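You operate a simulated robot arm through the tools that you are given. There is no shell and no other tool. Be economical: measure what you need, move in short steps, check, and stop when the job is done.

Carry out the task below with a simulated robot arm. There is one attempt and no reset: what you move stays moved.

JOB
Fit the sprinkler head in the tee socket and run it at about 2 bar.
Fine: read the riser gauge; close the red pipe latch and swap the brown plug for the head before you open the orange valve wheel; the plug goes in the holder marked PLUG; the other latches stay shut; leave it running.

Only the result counts: the job must be done as asked and must still hold three seconds after the hand-in. Knocking over, shifting, dropping, spilling or breaking anything else fails it.

ROBOT AND FRAMES
A 7-joint arm with a two-finger parallel gripper on a trunk, on a base that drives. Base frame: it is fixed to the floor where the robot stands at the start and does not move with it; the origin is under the middle of the robot, x ahead of it, y to its left, z up. Readings come in m, degrees, newtons and seconds.
With the tool pointing down near the work surface it reaches from about 0.3 to 0.76 m from the robot's upright axis, wherever it stands. Its first joint turns from -166.0 to 166.0 degrees. Places, roughly: black pipe latch [-0.5, 1.1, 0.6]; holder marked PLUG [0, 0.8, 1]; orange valve wheel [0.5, -0.2, 0.9]; pink pipe latch [-0.1, 0.6, 0.6]; red pipe latch [0.5, 0, 0.6]; tee socket [0, 0.5, 0.6]; water riser [0.6, -0.2, 0.6]; white pipe latch [0, 0.4, 0.6]. Payload 3.91 kg.
Tool frame: the origin (TCP) lies between the finger pads and is the grasp point; the fingertips stand 0.03 m ahead of it; z points along the fingers, y is the line along which they close. Largest opening 0.11 m; finger width 0.02, thickness 0.01; the body of the gripper, 0.048 by 0.112 m, starts 0.055 m behind the TCP.
Orientation is that of the tool frame in the base frame, as a unit quaternion [w, x, y, z]. With the fingers straight down and closing along the base's y, the tool's x points along the base's -x, its y along +y and its z along -z.

CONTROLS
- The arm moves only by the tool drive_tool. Its argument "rows" is a list of rows, each an object of numbers (a shift or turn left out is 0, a gripper value left out holds the last): "hand": the gripper command, from -1 (fully open) to 1 (shut), values between in proportion; "tx", "ty", "tz": the shift along the tool's x, y, z in m; "ax", "ay", "az": the turn, a rotation vector about the tool's x, y, z in rad. In form: [{"hand": .., "tx": .., "ty": .., "tz": .., "ax": .., "ay": .., "az": ..}, ...]. A call has 1 to 12 rows; each row is the pose to reach, as a shift and turn from the pose commanded when the call began, along the tool's axes at that moment. Each row takes 0.2 s and may step no farther than 0.05 m and 8.6 degrees from the row before; otherwise, or with a gripper value out of range, the whole call is refused. Where a pose cannot be reached the arm comes as near as it can. A force on the tool above 90 N (or 10 N above the force at the start of the call, whichever is more), or a blocked arm, ends the call early, and 0.2 s more pass. Each finger travels about 0.153 m/s and halts on what it meets, pressing with about 31 N; the grip force reading is that of the motor and also rises with nothing between the fingers. The clock runs only during rows and for 0.2 s after the last one: add rows that repeat a pose to give the fingers time. The reply holds the time, the measured pose of the TCP, the force on the tool along the base axes, the opening and the grip force, in the units named above and with some noise, with the torque about the TCP (base axes, N m) and any sound that the robot's microphone picked up.
- Cameras (640 x 400 px; columns grow to the right, rows downward): "scene" is now at [-0.0018, 0.1719, 1.5269]; the picture's right is [0.36, -0.93, 0.00], its down [-0.75, -0.29, -0.59] and it looks along [0.56, 0.21, -0.80] (base axes); focal length 214 px, centre (320, 200). "wrist" rides on the gripper at [0.077, 0.007, -0.115] in the tool frame; the picture's right is [-0.09, 1.00, 0.00], its down [-0.80, -0.07, -0.59] and it looks along [-0.59, -0.05, 0.80] (tool axes); focal length 270 px, centre (320, 200). There is no depth. A picture from a camera that has moved, and an enlarged one, comes with that camera's place and axes in the base frame and with its lens. The place of the scene camera against the robot may be out by one fixed shift of up to 0.025 m in any direction.
- grab_frame(camera): a new picture of that camera. No time passes.
- slide_trunk(by): slides the trunk up (or, below 0, down) by that many m; the arm and the scene camera ride with it, the base frame stays. It gives what a move gives, with no picture.
- roll_base(legs): drives the robot by 1 to 6 legs, each [ahead, turn to the left] in m and degrees, along the robot's own axes; the way and the turn of a leg run together, so that a leg with both is an arc; at most 1.5 m and 180 degrees a leg. The arm and the cameras ride along, it lands a little off, and it stops where it bumps. It gives what a move gives.
- aim_head(pan, tilt): turns the head with the scene camera to pan (to the left, within 155 degrees either way) and tilt (down, from -29 to 69), counted from straight ahead of the robot. It gives what a move gives.
- enlarge(camera, box): a new picture of the part [left, top, right, bottom] of that camera's present view, enlarged. No time passes.
- close_job(): hands the job in; it is judged then, once.

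Work in short steps. Places have to be worked out from the pictures, the camera data and where the tool is seen: move nearer, look again, correct. Check each grasp and each placing, and mend what went wrong. You have 120 turns and 78 pictures in all, those below and enlarged ones among them. Open the gripper and draw the arm clear of the work before you hand the job in, unless the task says otherwise; then end with one line.

The tools are called after "Emit:" as name(argument=value, ...) on one line, values as JSON. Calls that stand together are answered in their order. drive_tool: Moves the arm, as the interface text tells. Its arguments: {"type":"object","properties":{"rows":{"type":"array"}},"required":["rows"]} The other tools are called the same way: slide_trunk (by) slides the trunk up or down; roll_base (legs) drives the base; aim_head (pan, tilt) turns the head that bears the scene camera; grab_frame (camera) takes a picture; enlarge (camera, box) takes an enlarged picture of a part of a camera's view; close_job () hands the job in.

At the start:

```text
time_s: 0.0
position: [0.2083, 0.2637, 1.3314]
ee_rot: [0.001, 0.0, 1.0, 0.0]
contact_force: [-0.1, -0.2, 0.2]
torque: [0.02, 0.01, 0.01]
grip_width: 0.1099
gripper_force: 0.0
trunk travel left (down, up): [-0.5, 0.11]
robot x, y, heading: [0.0008, 0.0007, -0.2]
head pan, tilt: [21.0, 53.5]
```

scene: 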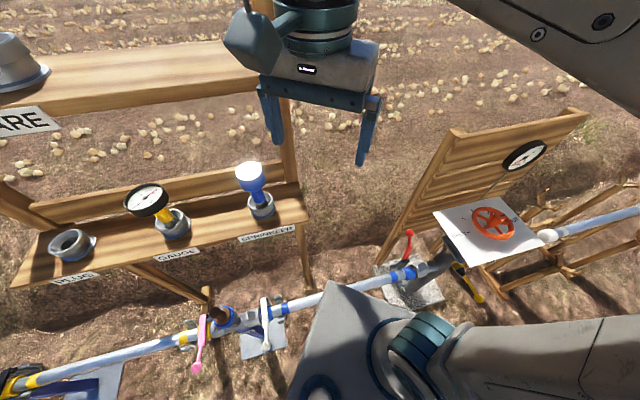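
wrist: 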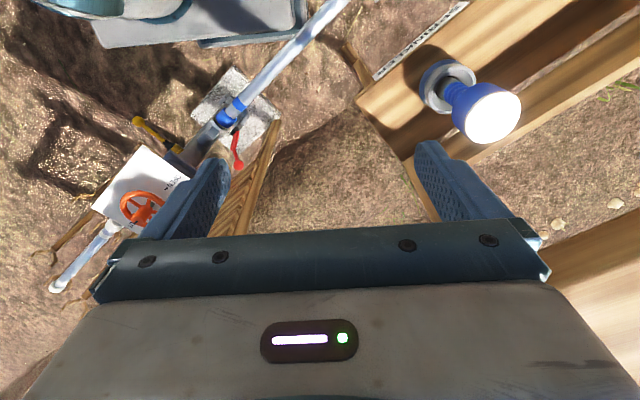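

I'll first look closely at the gauge, the rack and the tee area in the scene view.

Emit:
enlarge(camera="scene", box=[0, 150, 320, 350])

Emit:
enlarge(camera="scene", box=[360, 120, 640, 310])

Emit:
enlarge(camera="scene", box=[140, 270, 340, 400])

```text
2.00 times, centred on (160, 250) of scene
camera zoom: at [-0.0018, 0.1719, 1.5269], right [0.36, -0.93, 0.0], down [-0.75, -0.29, -0.59], along [0.56, 0.21, -0.8], focal length 429 px, centre (640, 100)
```

zoom: 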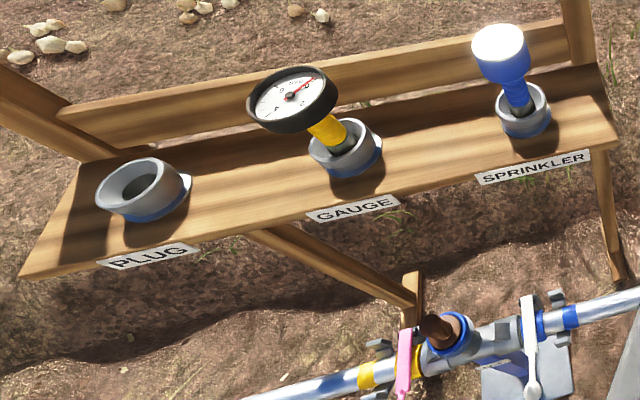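

```text
2.11 times, centred on (500, 215) of scene
camera zoom: at [-0.0018, 0.1719, 1.5269], right [0.36, -0.93, 0.0], down [-0.75, -0.29, -0.59], along [0.56, 0.21, -0.8], focal length 452 px, centre (-59, 168)
```

zoom: 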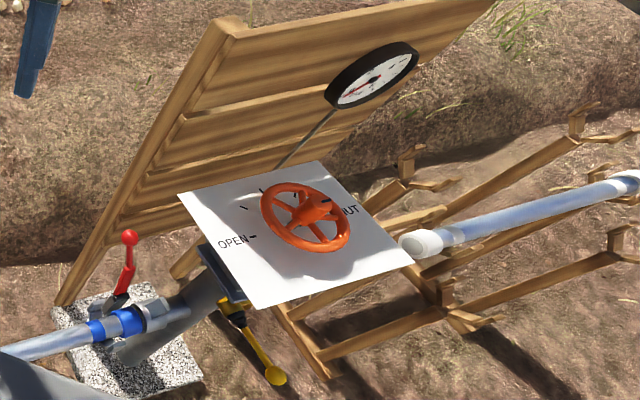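

```text
3.08 times, centred on (240, 335) of scene
camera zoom: at [-0.0018, 0.1719, 1.5269], right [0.36, -0.93, 0.0], down [-0.75, -0.29, -0.59], along [0.56, 0.21, -0.8], focal length 660 px, centre (566, -215)
```

zoom: 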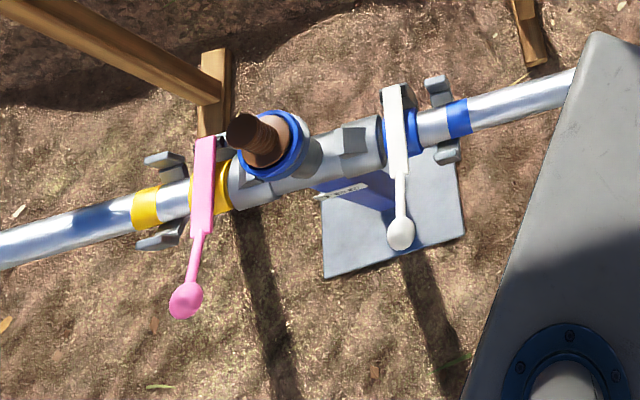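

The red latch stands open near (0.45,-0.06); the tee with the brown plug is near (0,0.53). I move the arm toward the red latch, staying high, to view it with the wrist camera.

Emit:
drive_tool(rows=[{"tx": -0.02, "ty": -0.04, "hand": -1}, {"tx": -0.04, "ty": -0.08, "tz": 0.01}, {"tx": -0.06, "ty": -0.12, "tz": 0.02}, {"tx": -0.08, "ty": -0.16, "tz": 0.03}, {"tx": -0.1, "ty": -0.2, "tz": 0.05}, {"tx": -0.11, "ty": -0.24, "tz": 0.07}, {"tx": -0.12, "ty": -0.27, "tz": 0.1}, {"tx": -0.12, "ty": -0.3, "tz": 0.13}, {"tx": -0.12, "ty": -0.32, "tz": 0.17}])

Emit:
grab_frame(camera="wrist")

Emit:
grab_frame(camera="scene")

```text
time_s: 2.0
position: [0.3316, -0.0554, 1.1636]
ee_rot: [0.001, 0.0, 1.0, -0.001]
contact_force: [-0.3, -0.5, 0.5]
torque: [0.03, 0.0, 0.01]
grip_width: 0.1103
gripper_force: 0.0
trunk travel left (down, up): [-0.5, 0.11]
robot x, y, heading: [0.0001, -0.0006, 0.1]
head pan, tilt: [21.0, 53.5]
```

```text
72 pictures are left
camera wrist: at [0.2541, -0.0497, 1.2772], right [0.09, 1.0, 0.0], down [0.8, -0.07, 0.6], along [0.59, -0.05, -0.8], focal length 270 px, centre (320, 200)
```

wrist: 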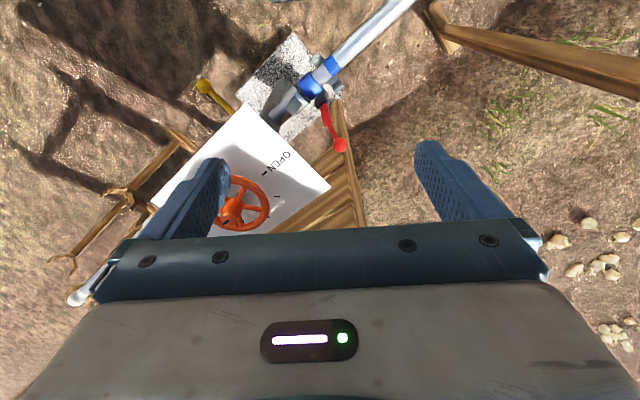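

```text
71 pictures are left
camera scene: at [-0.0017, 0.1716, 1.527], right [0.36, -0.93, 0.0], down [-0.75, -0.29, -0.59], along [0.56, 0.21, -0.8], focal length 214 px, centre (320, 200)
```

scene: 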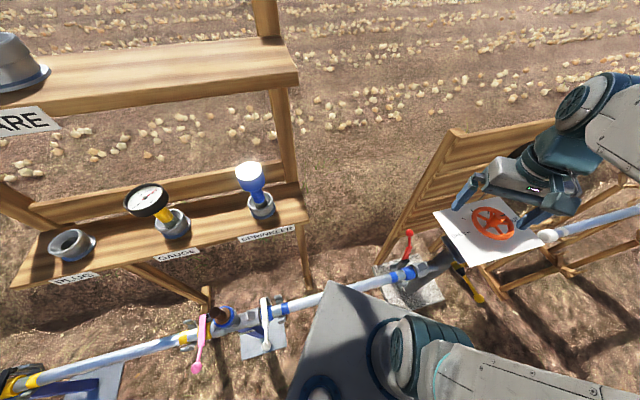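

Red ball triangulates to about (0.53,-0.03,0.71), with the valve panel edge (z≈0.88) close by on its right. I yaw the tool 53° so it closes across the pipe, and back off to the tee side, then view the arm posture.

Emit:
drive_tool(rows=[{"az": 0.14, "hand": 1}, {"az": 0.28}, {"az": 0.42}, {"az": 0.56}, {"az": 0.7}, {"az": 0.82}, {"az": 0.92}])

Emit:
aim_head(pan=-25, tilt=45)

Emit:
grab_frame(camera="scene")

Emit:
grab_frame(camera="wrist")

```text
time_s: 3.6
position: [0.3295, -0.057, 1.1637]
ee_rot: [-0.001, 0.444, 0.896, 0.0]
contact_force: [-0.8, 0.3, 1.2]
torque: [-0.02, -0.03, -0.01]
grip_width: 0.0002
gripper_force: 31.3
trunk travel left (down, up): [-0.5, 0.11]
robot x, y, heading: [-0.002, -0.0015, -0.0]
head pan, tilt: [21.0, 53.5]
```

```text
time_s: 4.7
position: [0.3294, -0.0566, 1.1619]
ee_rot: [0.0, 0.443, 0.896, 0.001]
contact_force: [0.0, 0.0, 0.6]
torque: [-0.02, 0.05, 0.0]
grip_width: 0.0001
gripper_force: 31.0
trunk travel left (down, up): [-0.5, 0.11]
robot x, y, heading: [-0.0023, 0.0016, -0.1]
head pan, tilt: [-25.0, 45.0]
```

```text
70 pictures are left
camera scene: at [0.0032, 0.1111, 1.5385], right [-0.42, -0.91, 0.0], down [-0.64, 0.3, -0.71], along [0.64, -0.3, -0.71], focal length 214 px, centre (320, 200)
```

scene: 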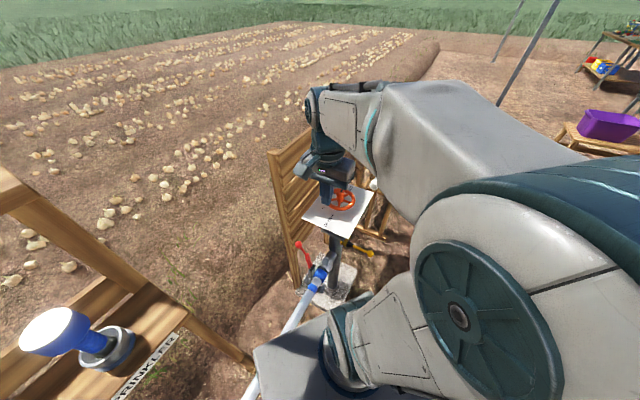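

```text
69 pictures are left
camera wrist: at [0.2893, 0.0087, 1.2773], right [0.85, 0.53, 0.0], down [0.43, -0.68, 0.59], along [0.32, -0.5, -0.8], focal length 270 px, centre (320, 200)
```

wrist: 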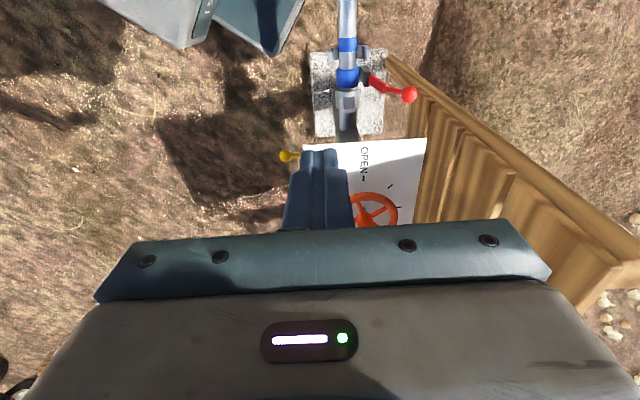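

The elbow is up and clear. I tilt the tool 26° so the fingertips lead toward the latch and move to the far side of the pipe, stopping above.

Emit:
drive_tool(rows=[{"ty": 0.028, "tz": 0.032, "ay": -0.1}, {"ty": 0.057, "tz": 0.065, "ay": -0.2}, {"ty": 0.085, "tz": 0.097, "ay": -0.3}, {"ty": 0.114, "tz": 0.13, "ay": -0.4}, {"ty": 0.142, "tz": 0.162, "ay": -0.45}, {"ty": 0.171, "tz": 0.195, "ay": -0.45}, {"ty": 0.2, "tz": 0.227, "ay": -0.45}, {"ty": 0.2275, "tz": 0.26, "tx": 0.01, "ay": -0.45}])

Emit:
grab_frame(camera="wrist")

Emit:
grab_frame(camera="scene")

```text
time_s: 6.5
position: [0.5038, 0.0904, 0.9028]
ee_rot: [0.2, 0.432, 0.874, -0.099]
contact_force: [0.4, 0.7, -0.6]
torque: [-0.02, -0.02, -0.01]
grip_width: 0.0
gripper_force: 31.2
trunk travel left (down, up): [-0.5, 0.11]
robot x, y, heading: [0.0001, 0.0001, 0.2]
head pan, tilt: [-25.0, 45.0]
```

```text
68 pictures are left
camera wrist: at [0.438, 0.189, 0.9717], right [0.84, 0.54, 0.04], down [0.22, -0.41, 0.88], along [0.49, -0.73, -0.47], focal length 270 px, centre (320, 200)
```

wrist: 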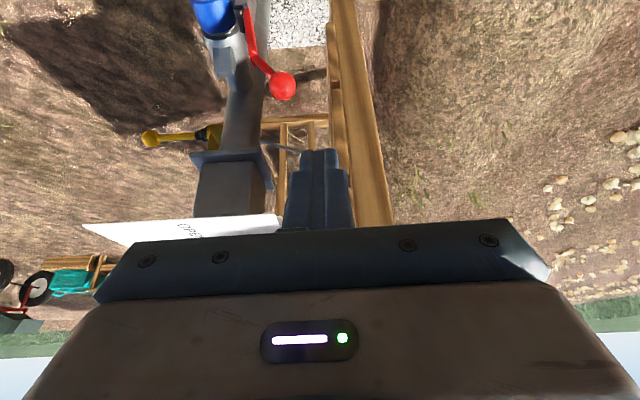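

```text
67 pictures are left
camera scene: at [0.0036, 0.1118, 1.5384], right [-0.42, -0.91, 0.0], down [-0.64, 0.3, -0.71], along [0.64, -0.3, -0.71], focal length 214 px, centre (320, 200)
```

scene: 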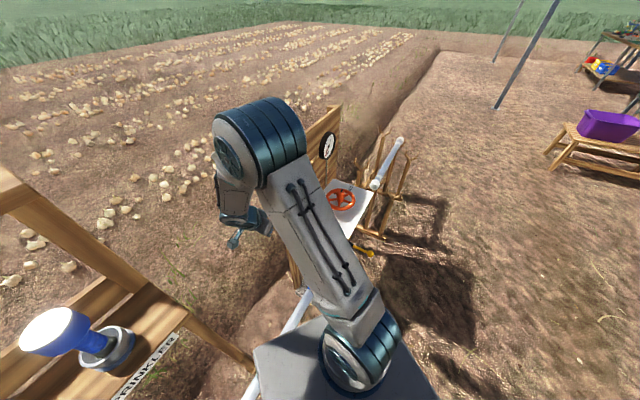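

The ball is at about (0.536,-0.026,0.683); my fingers lie about 4.5 cm beyond it on the far side. I advance straight along the tool to bring the tips beside the ball.

Emit:
drive_tool(rows=[{"tz": 0.04}, {"tz": 0.08}, {"tz": 0.12}, {"tz": 0.16}, {"tz": 0.2}, {"tz": 0.238}])

Emit:
grab_frame(camera="wrist")

```text
time_s: 7.9
position: [0.5695, 0.0068, 0.6879]
ee_rot: [0.2, 0.433, 0.873, -0.098]
contact_force: [0.0, 0.3, -0.8]
torque: [-0.01, 0.02, 0.01]
grip_width: 0.0
gripper_force: 31.0
trunk travel left (down, up): [-0.5, 0.11]
robot x, y, heading: [-0.0029, 0.0009, -0.2]
head pan, tilt: [-25.0, 45.0]
```

```text
66 pictures are left
camera wrist: at [0.5033, 0.1058, 0.7567], right [0.84, 0.54, 0.04], down [0.22, -0.41, 0.88], along [0.49, -0.73, -0.47], focal length 270 px, centre (320, 200)
```

wrist: 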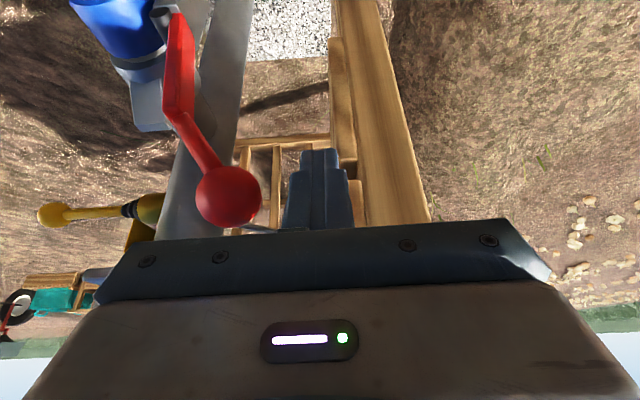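

Ball confirmed at (0.533,-0.026,0.684). Before pushing, I enlarge to understand the hinge of the red latch.

Emit:
enlarge(camera="wrist", box=[60, 0, 300, 150])

Emit:
enlarge(camera="scene", box=[220, 220, 380, 320])

```text
2.67 times, centred on (180, 75) of wrist
camera zoom: at [0.5033, 0.1058, 0.7567], right [0.84, 0.54, 0.04], down [0.22, -0.41, 0.88], along [0.49, -0.73, -0.47], focal length 721 px, centre (693, 533)
```

zoom: 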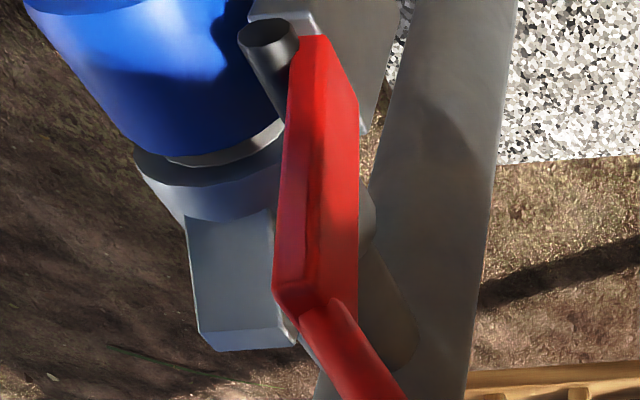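

```text
4.00 times, centred on (300, 270) of scene
camera zoom: at [0.0036, 0.1111, 1.5385], right [-0.42, -0.91, 0.0], down [-0.64, 0.3, -0.71], along [0.64, -0.3, -0.71], focal length 858 px, centre (400, -80)
```

zoom: 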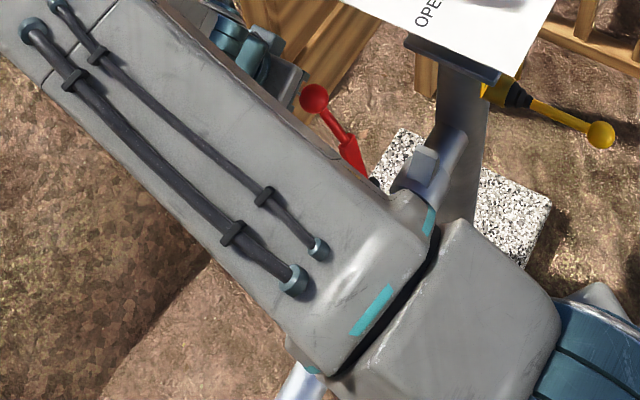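

The hinge pin runs parallel to the pipe near (n 0.345, z 0.535), so the lever swings over the pipe toward the robot. I push the ball across, along the tool's −y.

Emit:
drive_tool(rows=[{"ty": -0.02}, {"ty": -0.04}, {"ty": -0.06}, {"ty": -0.08}, {"ty": -0.1}, {"ty": -0.12}, {"ty": -0.14}, {"ty": -0.16}, {"ty": -0.18}])

Emit:
grab_frame(camera="wrist")

```text
time_s: 9.9
position: [0.4247, -0.1011, 0.6875]
ee_rot: [0.2, 0.433, 0.874, -0.1]
contact_force: [-0.1, -1.2, 0.3]
torque: [0.01, 0.01, -0.02]
grip_width: 0.0
gripper_force: 31.0
trunk travel left (down, up): [-0.5, 0.11]
robot x, y, heading: [0.0013, -0.0014, -0.3]
head pan, tilt: [-25.0, 45.0]
```

```text
63 pictures are left
camera wrist: at [0.3579, -0.0028, 0.7568], right [0.84, 0.54, 0.04], down [0.22, -0.41, 0.88], along [0.49, -0.73, -0.47], focal length 270 px, centre (320, 200)
```

wrist: 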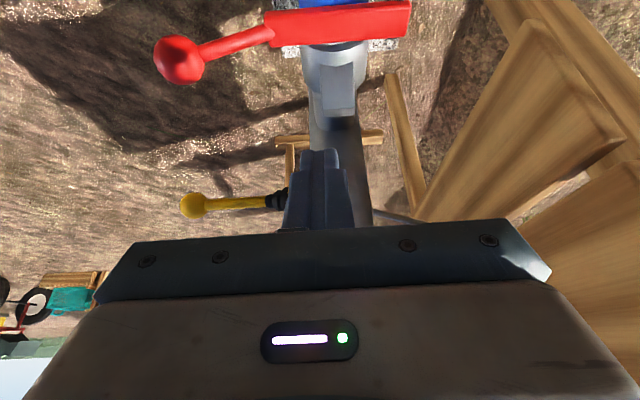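

The lever fell over toward the robot and looks shut. I'll press lightly on its rod from above to make sure it is fully home.

Emit:
drive_tool(rows=[{"ty": -0.03, "tx": 0.009, "tz": -0.004}, {"ty": -0.065, "tx": 0.018, "tz": -0.009}, {"ty": -0.065, "tx": 0.033, "tz": 0.022}, {"ty": -0.065, "tx": 0.042, "tz": 0.04}, {"ty": -0.065, "tx": 0.046, "tz": 0.049}, {"ty": -0.065, "tx": 0.05, "tz": 0.058}])

Emit:
grab_frame(camera="wrist")

```text
time_s: 11.3
position: [0.3597, -0.1255, 0.6147]
ee_rot: [0.2, 0.433, 0.873, -0.099]
contact_force: [-0.5, 0.5, -0.9]
torque: [-0.01, -0.04, 0.0]
grip_width: 0.0002
gripper_force: 30.7
trunk travel left (down, up): [-0.5, 0.11]
robot x, y, heading: [-0.0008, 0.0008, 0.2]
head pan, tilt: [-25.0, 45.0]
```

```text
62 pictures are left
camera wrist: at [0.2936, -0.0274, 0.6844], right [0.84, 0.54, 0.04], down [0.22, -0.41, 0.88], along [0.49, -0.73, -0.47], focal length 270 px, centre (320, 200)
```

wrist: 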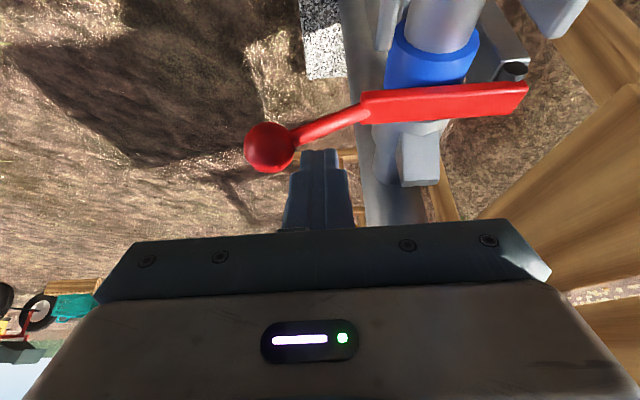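

No contact yet; the tip is about 2 cm above the rod. I continue down in small steps.

Emit:
drive_tool(rows=[{"tx": 0.004, "tz": 0.009}, {"tx": 0.0065, "tz": 0.0135}, {"tx": 0.009, "tz": 0.018}, {"tx": 0.011, "tz": 0.0225}, {"tx": 0.013, "tz": 0.027}])

Emit:
grab_frame(camera="wrist")

```text
time_s: 12.5
position: [0.3605, -0.1249, 0.5865]
ee_rot: [0.204, 0.433, 0.872, -0.1]
contact_force: [-2.3, 7.3, 41.0]
torque: [-0.61, -0.14, 0.0]
grip_width: 0.0001
gripper_force: 30.9
trunk travel left (down, up): [-0.5, 0.11]
robot x, y, heading: [0.0027, 0.0047, -0.2]
head pan, tilt: [-25.0, 45.0]
```

```text
61 pictures are left
camera wrist: at [0.2938, -0.0269, 0.6556], right [0.84, 0.54, 0.04], down [0.22, -0.41, 0.89], along [0.5, -0.74, -0.46], focal length 270 px, centre (320, 200)
```

wrist: 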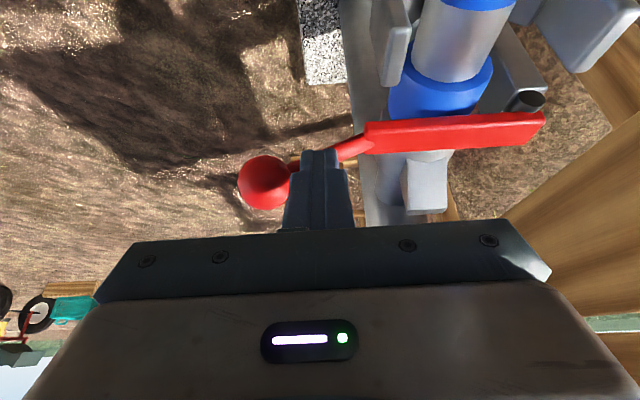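

41 N of resistance with the lever flat: the red latch is firmly shut. I retreat up and back, then restore the tool to vertical and turn the head to the tee.

Emit:
drive_tool(rows=[{"tz": -0.04}, {"tz": -0.08}, {"tz": -0.12}, {"tz": -0.16}, {"tz": -0.2, "ay": 0.1}, {"tz": -0.24, "ay": 0.2}, {"tz": -0.28, "ay": 0.3}, {"tz": -0.32, "ay": 0.4}, {"tz": -0.36, "ay": 0.45}, {"tz": -0.4, "ay": 0.45}, {"tz": -0.44, "ay": 0.45, "hand": -1}])

Emit:
aim_head(pan=70, tilt=50)

Emit:
grab_frame(camera="scene")

```text
time_s: 14.9
position: [0.2893, 0.0335, 1.0113]
ee_rot: [0.001, 0.444, 0.896, 0.0]
contact_force: [-0.7, 0.3, 0.6]
torque: [-0.04, 0.0, -0.01]
grip_width: 0.1097
gripper_force: 0.0
out of reach, approached as far as the arm can: row 3, 4, 5, 6, 7, 8, 9, 10, 11
trunk travel left (down, up): [-0.5, 0.11]
robot x, y, heading: [0.0013, -0.0007, -0.2]
head pan, tilt: [-25.0, 45.0]
```

```text
time_s: 16.6
position: [0.2912, 0.0334, 1.0098]
ee_rot: [-0.002, 0.444, 0.896, 0.0]
contact_force: [0.3, 0.2, -1.0]
torque: [0.01, -0.02, 0.01]
grip_width: 0.1099
gripper_force: 0.0
trunk travel left (down, up): [-0.5, 0.11]
robot x, y, heading: [0.0016, 0.0013, 0.0]
head pan, tilt: [70.0, 50.0]
```

```text
60 pictures are left
camera scene: at [-0.0441, 0.2178, 1.5316], right [0.94, -0.34, 0.0], down [-0.26, -0.72, -0.64], along [0.22, 0.6, -0.77], focal length 214 px, centre (320, 200)
```

scene: 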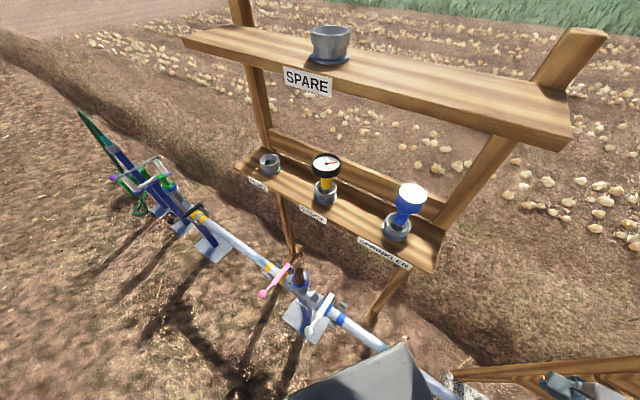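

The robot's body corner is close to the pipe, so to reach the plug holder I'll back off before moving along. First I check that the ground behind is clear.

Emit:
aim_head(pan=140, tilt=45)

Emit:
grab_frame(camera="scene")

Emit:
aim_head(pan=-140, tilt=45)

Emit:
grab_frame(camera="scene")

```text
time_s: 18.1
position: [0.2915, 0.0334, 1.0103]
ee_rot: [0.0, 0.443, 0.896, -0.002]
contact_force: [-0.1, 0.8, 1.0]
torque: [-0.02, -0.01, 0.02]
grip_width: 0.1099
gripper_force: 0.1
trunk travel left (down, up): [-0.5, 0.11]
robot x, y, heading: [0.0006, -0.0013, 0.1]
head pan, tilt: [140.0, 45.0]
```

```text
59 pictures are left
camera scene: at [-0.1328, 0.1977, 1.5385], right [0.64, 0.77, 0.0], down [0.54, -0.46, -0.71], along [-0.54, 0.45, -0.71], focal length 214 px, centre (320, 200)
```

scene: 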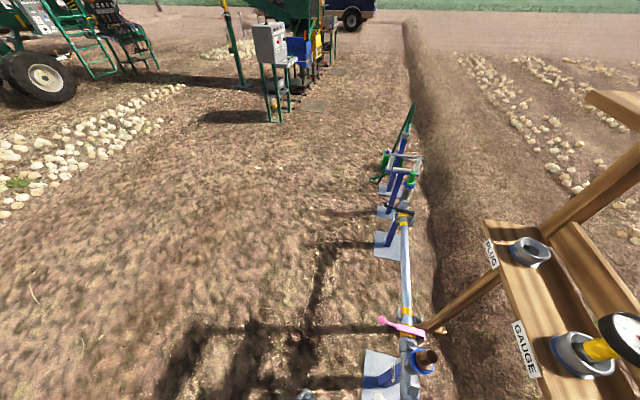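

```text
time_s: 21.9
position: [0.2909, 0.0345, 1.0091]
ee_rot: [0.0, 0.444, 0.896, -0.001]
contact_force: [0.0, 1.2, -0.3]
torque: [0.04, 0.0, 0.02]
grip_width: 0.1099
gripper_force: 0.1
trunk travel left (down, up): [-0.5, 0.11]
robot x, y, heading: [-0.0033, -0.0017, -0.1]
head pan, tilt: [-140.0, 45.0]
```

```text
58 pictures are left
camera scene: at [-0.1328, 0.0931, 1.5385], right [-0.64, 0.77, 0.0], down [0.54, 0.45, -0.71], along [-0.54, -0.45, -0.71], focal length 214 px, centre (320, 200)
```

scene: 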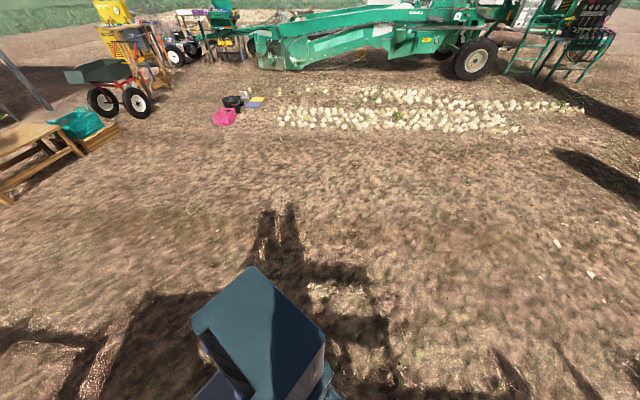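

Ground behind is clear. I back off, turn to face the pipe, and drive up so tee, plug holder and sprinkler are all in reach.

Emit:
roll_base(legs=[[-0.35, 0], [0, -42.6], [-0.29, 0], [0, 79.9]])

Emit:
aim_head(pan=0, tilt=45)

Emit:
grab_frame(camera="scene")

```text
time_s: 31.2
position: [-0.3499, 0.3992, 1.0106]
ee_rot: [0.001, 0.125, 0.992, -0.001]
contact_force: [-0.5, -0.5, -0.7]
torque: [0.02, -0.01, 0.0]
grip_width: 0.1102
gripper_force: 0.0
trunk travel left (down, up): [-0.5, 0.11]
robot x, y, heading: [-0.5558, 0.19, 38.4]
head pan, tilt: [-140.0, 45.0]
```

```text
time_s: 33.5
position: [-0.3489, 0.3992, 1.0101]
ee_rot: [0.001, 0.125, 0.992, 0.0]
contact_force: [-0.7, 0.2, -0.5]
torque: [-0.02, 0.04, 0.01]
grip_width: 0.1099
gripper_force: 0.2
trunk travel left (down, up): [-0.5, 0.11]
robot x, y, heading: [-0.5585, 0.1908, 38.3]
head pan, tilt: [0.0, 45.0]
```

```text
57 pictures are left
camera scene: at [-0.6399, 0.3081, 1.5385], right [0.62, -0.78, 0.0], down [-0.55, -0.44, -0.71], along [0.55, 0.44, -0.71], focal length 214 px, centre (320, 200)
```

scene: 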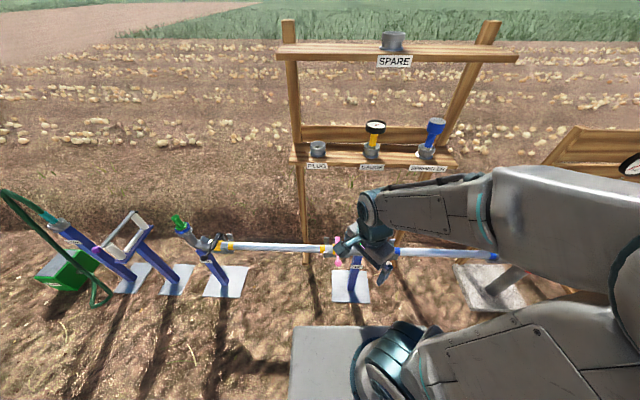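

All in view and clear. I drive ahead 0.2 m toward the pipe.

Emit:
roll_base(legs=[[0.2, -1.0]])

Emit:
grab_frame(camera="wrist")

Emit:
grab_frame(camera="scene")

```text
time_s: 35.1
position: [-0.1888, 0.5188, 1.0106]
ee_rot: [-0.001, 0.132, 0.991, -0.001]
contact_force: [-0.7, 0.2, 0.8]
torque: [0.01, 0.0, -0.03]
grip_width: 0.1101
gripper_force: 0.0
trunk travel left (down, up): [-0.5, 0.11]
robot x, y, heading: [-0.3999, 0.3158, 37.3]
head pan, tilt: [0.0, 45.0]
```

```text
56 pictures are left
camera wrist: at [-0.2605, 0.5457, 1.1244], right [0.35, 0.94, 0.0], down [0.75, -0.28, 0.59], along [0.56, -0.21, -0.8], focal length 270 px, centre (320, 200)
```

wrist: 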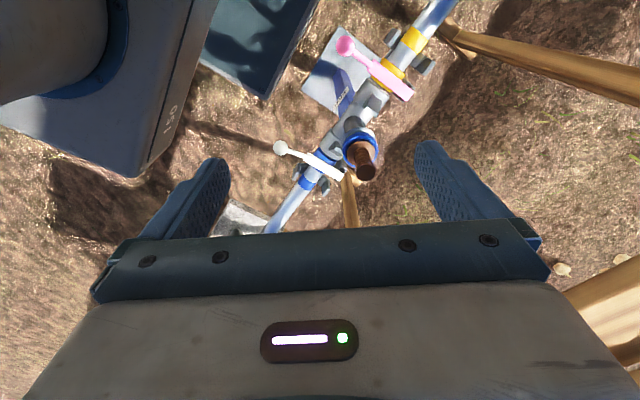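

```text
55 pictures are left
camera scene: at [-0.4801, 0.4326, 1.5385], right [0.61, -0.79, 0.0], down [-0.56, -0.43, -0.71], along [0.56, 0.43, -0.71], focal length 214 px, centre (320, 200)
```

scene: 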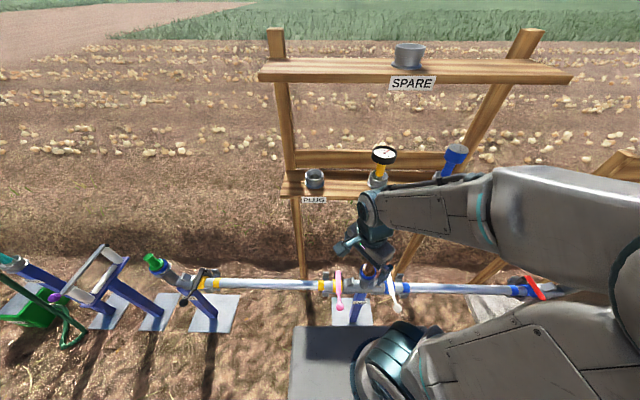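

I'm now at (-0.40,0.316) facing the pipe. I yaw the tool to line up with the robot's heading and zoom on the tee and rack.

Emit:
drive_tool(rows=[{"az": -0.14}, {"az": -0.28}, {"az": -0.42}, {"az": -0.56}, {"az": -0.7}, {"az": -0.82}, {"az": -0.916}])

Emit:
enlarge(camera="scene", box=[270, 130, 510, 330])

Emit:
grab_frame(camera="wrist")

```text
time_s: 36.7
position: [-0.1884, 0.5191, 1.0101]
ee_rot: [-0.001, -0.321, 0.947, -0.001]
contact_force: [-1.3, 0.2, 0.4]
torque: [0.02, 0.02, 0.0]
grip_width: 0.1101
gripper_force: 0.1
trunk travel left (down, up): [-0.5, 0.11]
robot x, y, heading: [-0.3962, 0.3138, 37.5]
head pan, tilt: [0.0, 45.0]
```

```text
2.00 times, centred on (390, 230) of scene
camera zoom: at [-0.4806, 0.4322, 1.5385], right [0.61, -0.79, 0.0], down [-0.56, -0.43, -0.71], along [0.56, 0.43, -0.71], focal length 429 px, centre (180, 140)
```

zoom: 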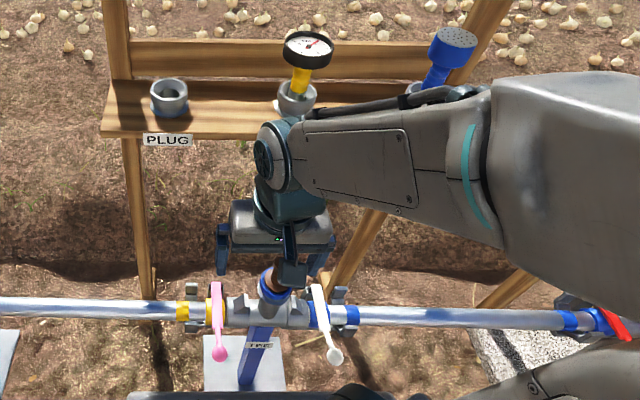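

```text
53 pictures are left
camera wrist: at [-0.2537, 0.4777, 1.1249], right [-0.53, 0.85, 0.0], down [0.68, 0.43, 0.59], along [0.5, 0.32, -0.8], focal length 270 px, centre (320, 200)
```

wrist: 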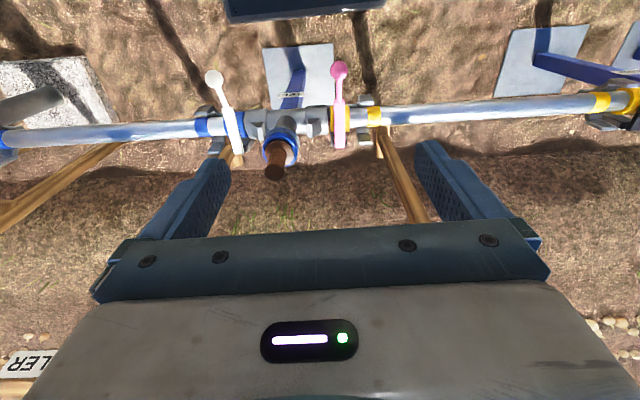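

Triangulating several views puts the plug top near (-0.013,0.537,0.73), axis vertical. I move above it with a 20° forward pitch and recheck.

Emit:
drive_tool(rows=[{"tx": -0.025, "ty": -0.02, "tz": 0.02, "ay": -0.1}, {"tx": -0.05, "ty": -0.04, "tz": 0.04, "ay": -0.2}, {"tx": -0.075, "ty": -0.06, "tz": 0.06, "ay": -0.3}, {"tx": -0.1, "ty": -0.08, "tz": 0.09, "ay": -0.35}, {"tx": -0.125, "ty": -0.092, "tz": 0.12, "ay": -0.35}])

Emit:
grab_frame(camera="wrist")

Emit:
grab_frame(camera="scene")

```text
time_s: 37.9
position: [-0.0319, 0.5201, 0.8891]
ee_rot: [0.165, -0.316, 0.933, 0.055]
contact_force: [1.9, -2.1, -0.1]
torque: [0.24, 0.15, 0.08]
grip_width: 0.1097
gripper_force: 0.1
out of reach, approached as far as the arm can: row 1, 2, 3, 4
trunk travel left (down, up): [-0.5, 0.11]
robot x, y, heading: [-0.4015, 0.318, 37.5]
head pan, tilt: [0.0, 45.0]
```

```text
52 pictures are left
camera wrist: at [-0.1234, 0.4582, 0.9696], right [-0.54, 0.84, 0.03], down [0.48, 0.28, 0.83], along [0.69, 0.46, -0.55], focal length 270 px, centre (320, 200)
```

wrist: 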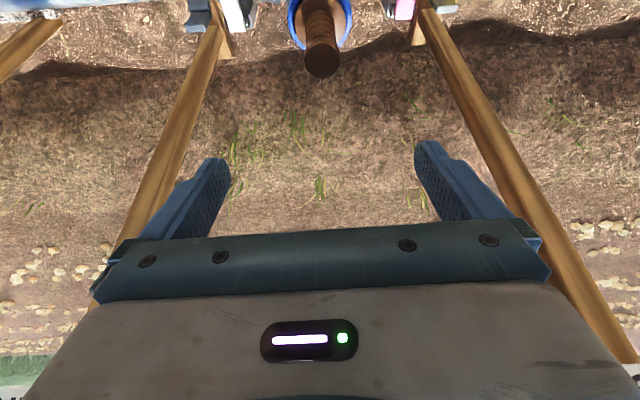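

```text
51 pictures are left
camera scene: at [-0.4788, 0.4306, 1.5387], right [0.61, -0.79, 0.0], down [-0.56, -0.43, -0.71], along [0.56, 0.43, -0.71], focal length 214 px, centre (320, 200)
```

scene: 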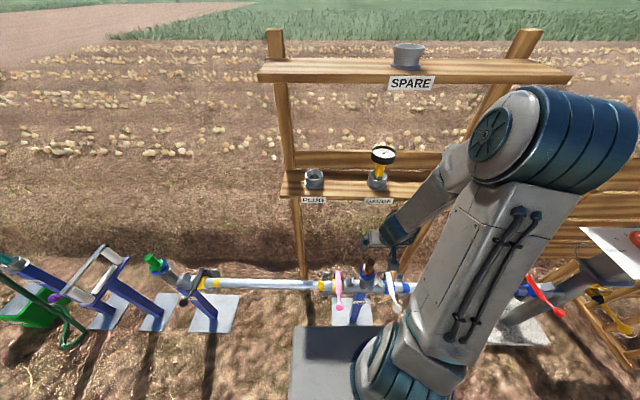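

Plug confirmed at (-0.015,0.538), top 0.73, collar top ≈0.65. I descend with open fingers straddling it.

Emit:
drive_tool(rows=[{"tx": 0.0135, "tz": 0.04, "ty": 0.002}, {"tx": 0.02, "tz": 0.075, "ty": 0.004}, {"tx": 0.027, "tz": 0.11, "ty": 0.004}, {"tx": 0.034, "tz": 0.145, "ty": 0.004}, {"tx": 0.0385, "tz": 0.176, "ty": 0.004}])

Emit:
grab_frame(camera="wrist")

Emit:
grab_frame(camera="scene")

```text
time_s: 39.1
position: [-0.0171, 0.5395, 0.7098]
ee_rot: [0.165, -0.315, 0.933, 0.056]
contact_force: [-0.6, 0.3, -0.3]
torque: [-0.02, -0.01, -0.01]
grip_width: 0.11
gripper_force: 0.0
trunk travel left (down, up): [-0.5, 0.11]
robot x, y, heading: [-0.4016, 0.316, 37.7]
head pan, tilt: [0.0, 45.0]
```

```text
50 pictures are left
camera wrist: at [-0.1101, 0.4757, 0.791], right [-0.54, 0.84, 0.03], down [0.48, 0.28, 0.83], along [0.69, 0.46, -0.55], focal length 270 px, centre (320, 200)
```

wrist: 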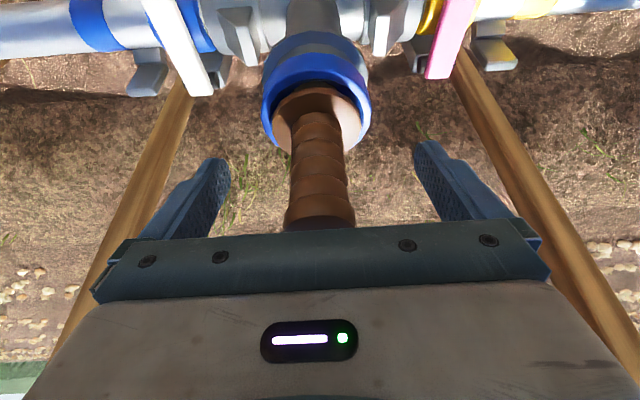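

```text
49 pictures are left
camera scene: at [-0.4803, 0.4324, 1.5385], right [0.61, -0.79, 0.0], down [-0.56, -0.43, -0.71], along [0.56, 0.43, -0.71], focal length 214 px, centre (320, 200)
```

scene: 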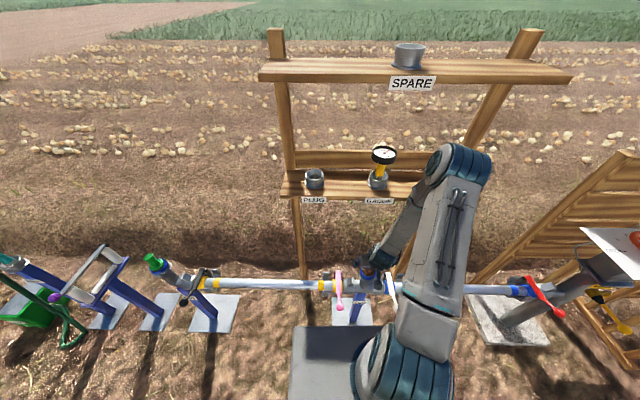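

The plug is centred between the fingers. I close the gripper and check the opening.

Emit:
drive_tool(rows=[{"hand": 1}, {"hand": 1}, {"hand": 1}, {"hand": 1}])

Emit:
grab_frame(camera="wrist")

```text
time_s: 40.1
position: [-0.018, 0.5376, 0.7104]
ee_rot: [0.165, -0.315, 0.933, 0.055]
contact_force: [0.9, 0.1, -0.2]
torque: [0.02, -0.03, 0.0]
grip_width: 0.0333
gripper_force: 31.6
trunk travel left (down, up): [-0.5, 0.11]
robot x, y, heading: [-0.3961, 0.3139, 37.4]
head pan, tilt: [0.0, 45.0]
```

```text
48 pictures are left
camera wrist: at [-0.1104, 0.4755, 0.7914], right [-0.54, 0.84, 0.03], down [0.48, 0.28, 0.83], along [0.69, 0.46, -0.55], focal length 270 px, centre (320, 200)
```

wrist: 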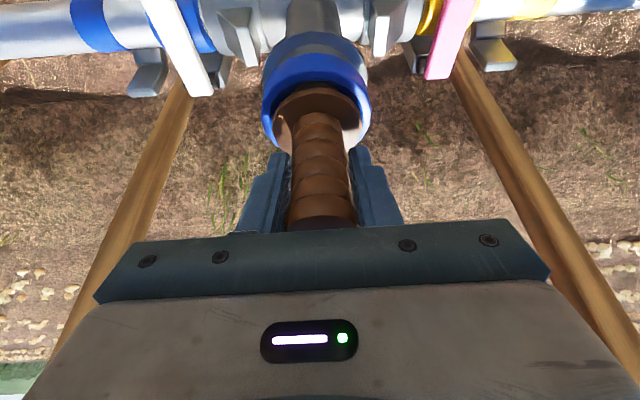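

Grip at 33 mm holds the plug. I pull straight up a little and watch the force.

Emit:
drive_tool(rows=[{"tx": -0.0034, "tz": -0.0094}, {"tx": -0.0068, "tz": -0.0188}, {"tx": -0.0103, "tz": -0.0282}])

Emit:
grab_frame(camera="wrist")

```text
time_s: 40.9
position: [-0.0172, 0.538, 0.742]
ee_rot: [0.165, -0.314, 0.933, 0.056]
contact_force: [0.4, 0.4, -1.1]
torque: [0.04, 0.0, 0.04]
grip_width: 0.0334
gripper_force: 30.7
trunk travel left (down, up): [-0.5, 0.11]
robot x, y, heading: [-0.3975, 0.3163, 37.4]
head pan, tilt: [0.0, 45.0]
```

```text
47 pictures are left
camera wrist: at [-0.1097, 0.4757, 0.8224], right [-0.54, 0.84, 0.03], down [0.48, 0.28, 0.83], along [0.69, 0.46, -0.55], focal length 270 px, centre (320, 200)
```

wrist: 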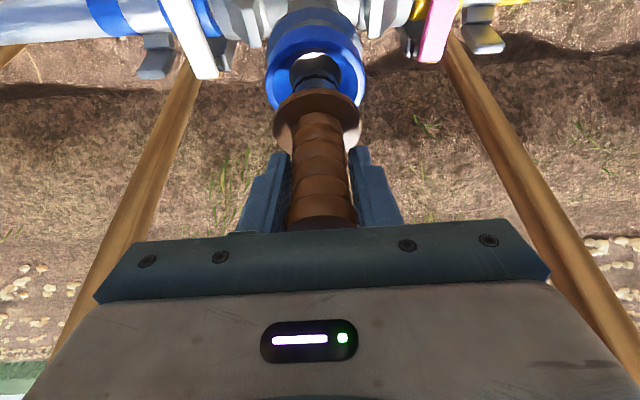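

The plug slides out freely. But the SPARE shelf (z≈1.36, front edge close) overhangs the holder, so a 20° pitch won't fit there; I reseat the plug, release, and will regrasp with ~55° forward pitch from farther back.

Emit:
drive_tool(rows=[{"tx": 0.0034, "tz": 0.0094}, {"tx": 0.0068, "tz": 0.0188}, {"tx": 0.0101, "tz": 0.0278}, {"tx": 0.0101, "tz": 0.0278, "hand": -1}, {"tx": 0.0101, "tz": 0.0278}, {"tx": 0.0101, "tz": 0.0278}, {"tx": -0.003, "tz": -0.01}, {"tx": -0.016, "tz": -0.045}, {"tx": -0.032, "tz": -0.09}, {"tx": -0.04, "tz": -0.135}, {"tx": -0.03, "tz": -0.175}])

Emit:
grab_frame(camera="wrist")

```text
time_s: 43.3
position: [-0.043, 0.5192, 0.9169]
ee_rot: [0.165, -0.315, 0.933, 0.055]
contact_force: [-0.4, -0.3, -1.3]
torque: [-0.01, 0.0, 0.02]
grip_width: 0.11
gripper_force: 0.1
trunk travel left (down, up): [-0.5, 0.11]
robot x, y, heading: [-0.4011, 0.3143, 37.4]
head pan, tilt: [0.0, 45.0]
```

```text
46 pictures are left
camera wrist: at [-0.1352, 0.4579, 0.9978], right [-0.54, 0.84, 0.03], down [0.48, 0.28, 0.83], along [0.69, 0.46, -0.55], focal length 270 px, centre (320, 200)
```

wrist: 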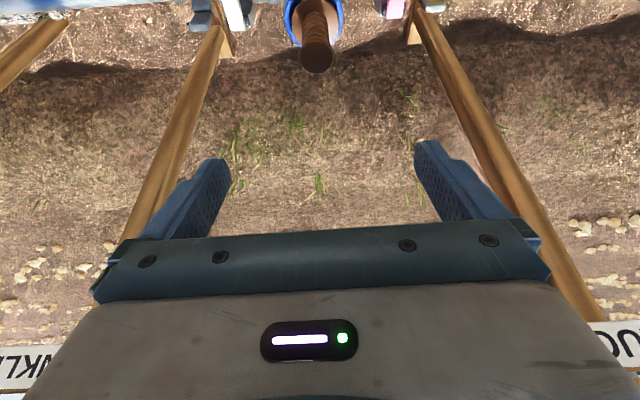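

Plug reseated. I drive back 0.14 m, then pitch the tool further forward.

Emit:
roll_base(legs=[[-0.14, 0]])

Emit:
drive_tool(rows=[{"ay": -0.12}, {"ay": -0.24}, {"ay": -0.36}, {"ay": -0.48}, {"ay": -0.61}, {"ay": -0.61}])

Emit:
grab_frame(camera="wrist")

Emit:
grab_frame(camera="scene")

```text
time_s: 44.6
position: [-0.1516, 0.4369, 0.9164]
ee_rot: [0.164, -0.315, 0.933, 0.055]
contact_force: [-0.2, -0.3, 0.4]
torque: [0.01, -0.01, 0.01]
grip_width: 0.1099
gripper_force: 0.0
trunk travel left (down, up): [-0.5, 0.11]
robot x, y, heading: [-0.5079, 0.2348, 37.4]
head pan, tilt: [0.0, 45.0]
```

```text
time_s: 46.0
position: [-0.0619, 0.469, 0.9171]
ee_rot: [0.438, -0.284, 0.84, 0.148]
contact_force: [0.4, 0.4, -0.3]
torque: [0.02, 0.02, -0.03]
grip_width: 0.11
gripper_force: 0.1
out of reach, approached as far as the arm can: row 1, 2, 3, 4, 5, 6
trunk travel left (down, up): [-0.5, 0.11]
robot x, y, heading: [-0.5052, 0.2305, 37.5]
head pan, tilt: [0.0, 45.0]
```

```text
45 pictures are left
camera wrist: at [-0.1745, 0.3903, 0.9193], right [-0.56, 0.82, 0.07], down [0.02, -0.07, 1.0], along [0.83, 0.56, 0.02], focal length 270 px, centre (320, 200)
```

wrist: 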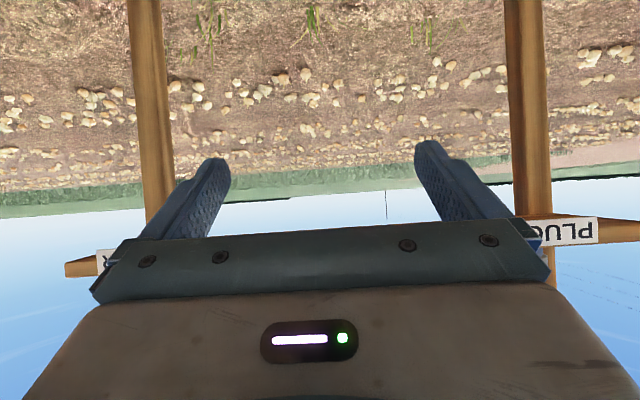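

```text
44 pictures are left
camera scene: at [-0.5885, 0.3493, 1.5385], right [0.61, -0.79, 0.0], down [-0.56, -0.43, -0.71], along [0.56, 0.43, -0.71], focal length 214 px, centre (320, 200)
```

scene: 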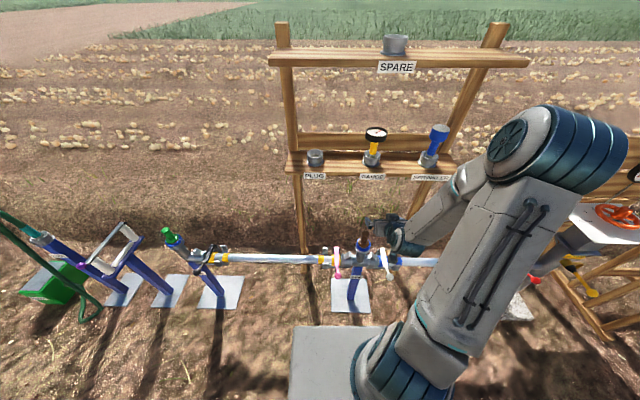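

Sprinkler is undisturbed; the tool is now pitched ~52°. I descend so the open fingers straddle the plug again.

Emit:
drive_tool(rows=[{"tx": 0.02, "tz": 0.032, "ty": 0.01}, {"tx": 0.04, "tz": 0.064, "ty": 0.02}, {"tx": 0.06, "tz": 0.096, "ty": 0.026}, {"tx": 0.08, "tz": 0.13, "ty": 0.026}, {"tx": 0.1, "tz": 0.162, "ty": 0.026}, {"tx": 0.1184, "tz": 0.193, "ty": 0.026}])

Emit:
grab_frame(camera="wrist")

```text
time_s: 47.4
position: [-0.0048, 0.5438, 0.7057]
ee_rot: [0.437, -0.284, 0.841, 0.148]
contact_force: [-0.3, -0.2, 0.0]
torque: [0.01, -0.01, 0.0]
grip_width: 0.11
gripper_force: 0.1
trunk travel left (down, up): [-0.5, 0.11]
robot x, y, heading: [-0.5063, 0.2325, 37.4]
head pan, tilt: [0.0, 45.0]
```

```text
43 pictures are left
camera wrist: at [-0.1179, 0.4659, 0.7092], right [-0.56, 0.82, 0.07], down [0.02, -0.07, 1.0], along [0.83, 0.56, 0.02], focal length 270 px, centre (320, 200)
```

wrist: 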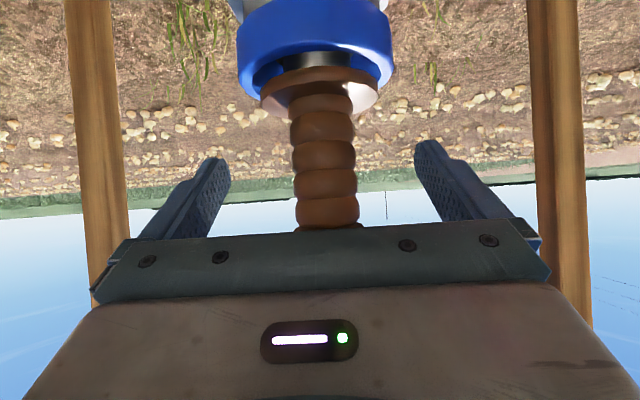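

Aligned. I close, then lift straight up 5 cm and check.

Emit:
drive_tool(rows=[{"hand": 1}, {"hand": 1}, {"hand": 1}, {"hand": 1}, {"tx": -0.012, "tz": -0.0093}, {"tx": -0.024, "tz": -0.0185}, {"tx": -0.04, "tz": -0.031}])

Emit:
grab_frame(camera="wrist")

```text
time_s: 49.0
position: [-0.0086, 0.5417, 0.7578]
ee_rot: [0.437, -0.283, 0.841, 0.147]
contact_force: [-0.7, -0.3, -1.0]
torque: [0.02, 0.0, -0.02]
grip_width: 0.0328
gripper_force: 30.6
trunk travel left (down, up): [-0.5, 0.11]
robot x, y, heading: [-0.505, 0.2361, 37.7]
head pan, tilt: [0.0, 45.0]
```

```text
42 pictures are left
camera wrist: at [-0.1211, 0.4633, 0.7606], right [-0.56, 0.82, 0.07], down [0.02, -0.07, 1.0], along [0.83, 0.56, 0.02], focal length 270 px, centre (320, 200)
```

wrist: 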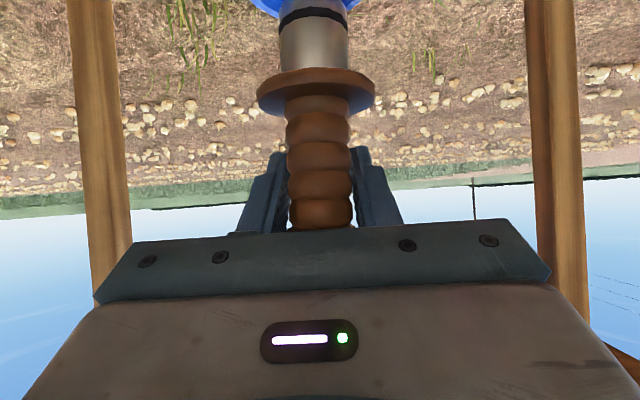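

Plug is out, upright in the grip. I lift straight up to about z 1.16 in front of the rack.

Emit:
drive_tool(rows=[{"tx": -0.035, "tz": -0.0274}, {"tx": -0.07, "tz": -0.0548}, {"tx": -0.105, "tz": -0.0822}, {"tx": -0.14, "tz": -0.1096}, {"tx": -0.175, "tz": -0.137}, {"tx": -0.21, "tz": -0.1644}, {"tx": -0.245, "tz": -0.1918}, {"tx": -0.28, "tz": -0.2192}, {"tx": -0.315, "tz": -0.2466}])

Emit:
grab_frame(camera="wrist")

Emit:
grab_frame(camera="scene")

```text
time_s: 51.0
position: [-0.0238, 0.5293, 1.1563]
ee_rot: [0.439, -0.277, 0.841, 0.151]
contact_force: [-0.8, -0.1, -1.4]
torque: [0.04, -0.05, 0.04]
grip_width: 0.0332
gripper_force: 31.1
trunk travel left (down, up): [-0.5, 0.11]
robot x, y, heading: [-0.5067, 0.232, 37.2]
head pan, tilt: [0.0, 45.0]
```

```text
41 pictures are left
camera wrist: at [-0.1382, 0.4523, 1.1579], right [-0.55, 0.83, 0.08], down [0.02, -0.09, 1.0], along [0.83, 0.55, 0.03], focal length 270 px, centre (320, 200)
```

wrist: 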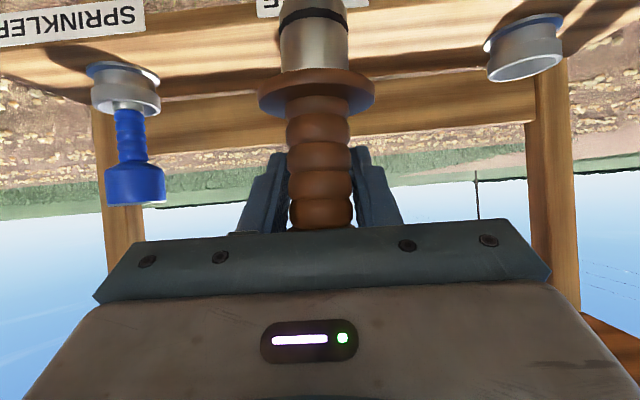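

```text
40 pictures are left
camera scene: at [-0.5892, 0.3494, 1.5384], right [0.61, -0.79, 0.0], down [-0.56, -0.43, -0.71], along [0.56, 0.43, -0.71], focal length 214 px, centre (320, 200)
```

scene: 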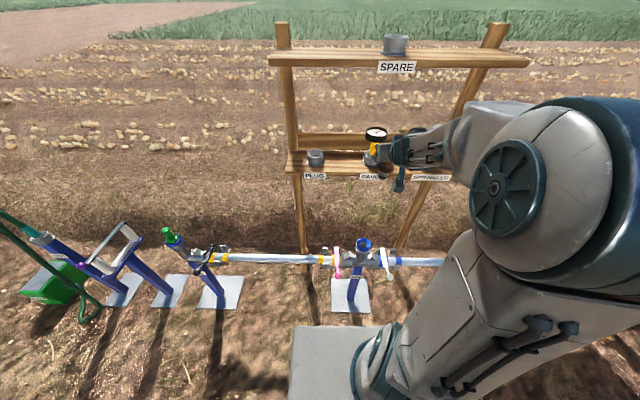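

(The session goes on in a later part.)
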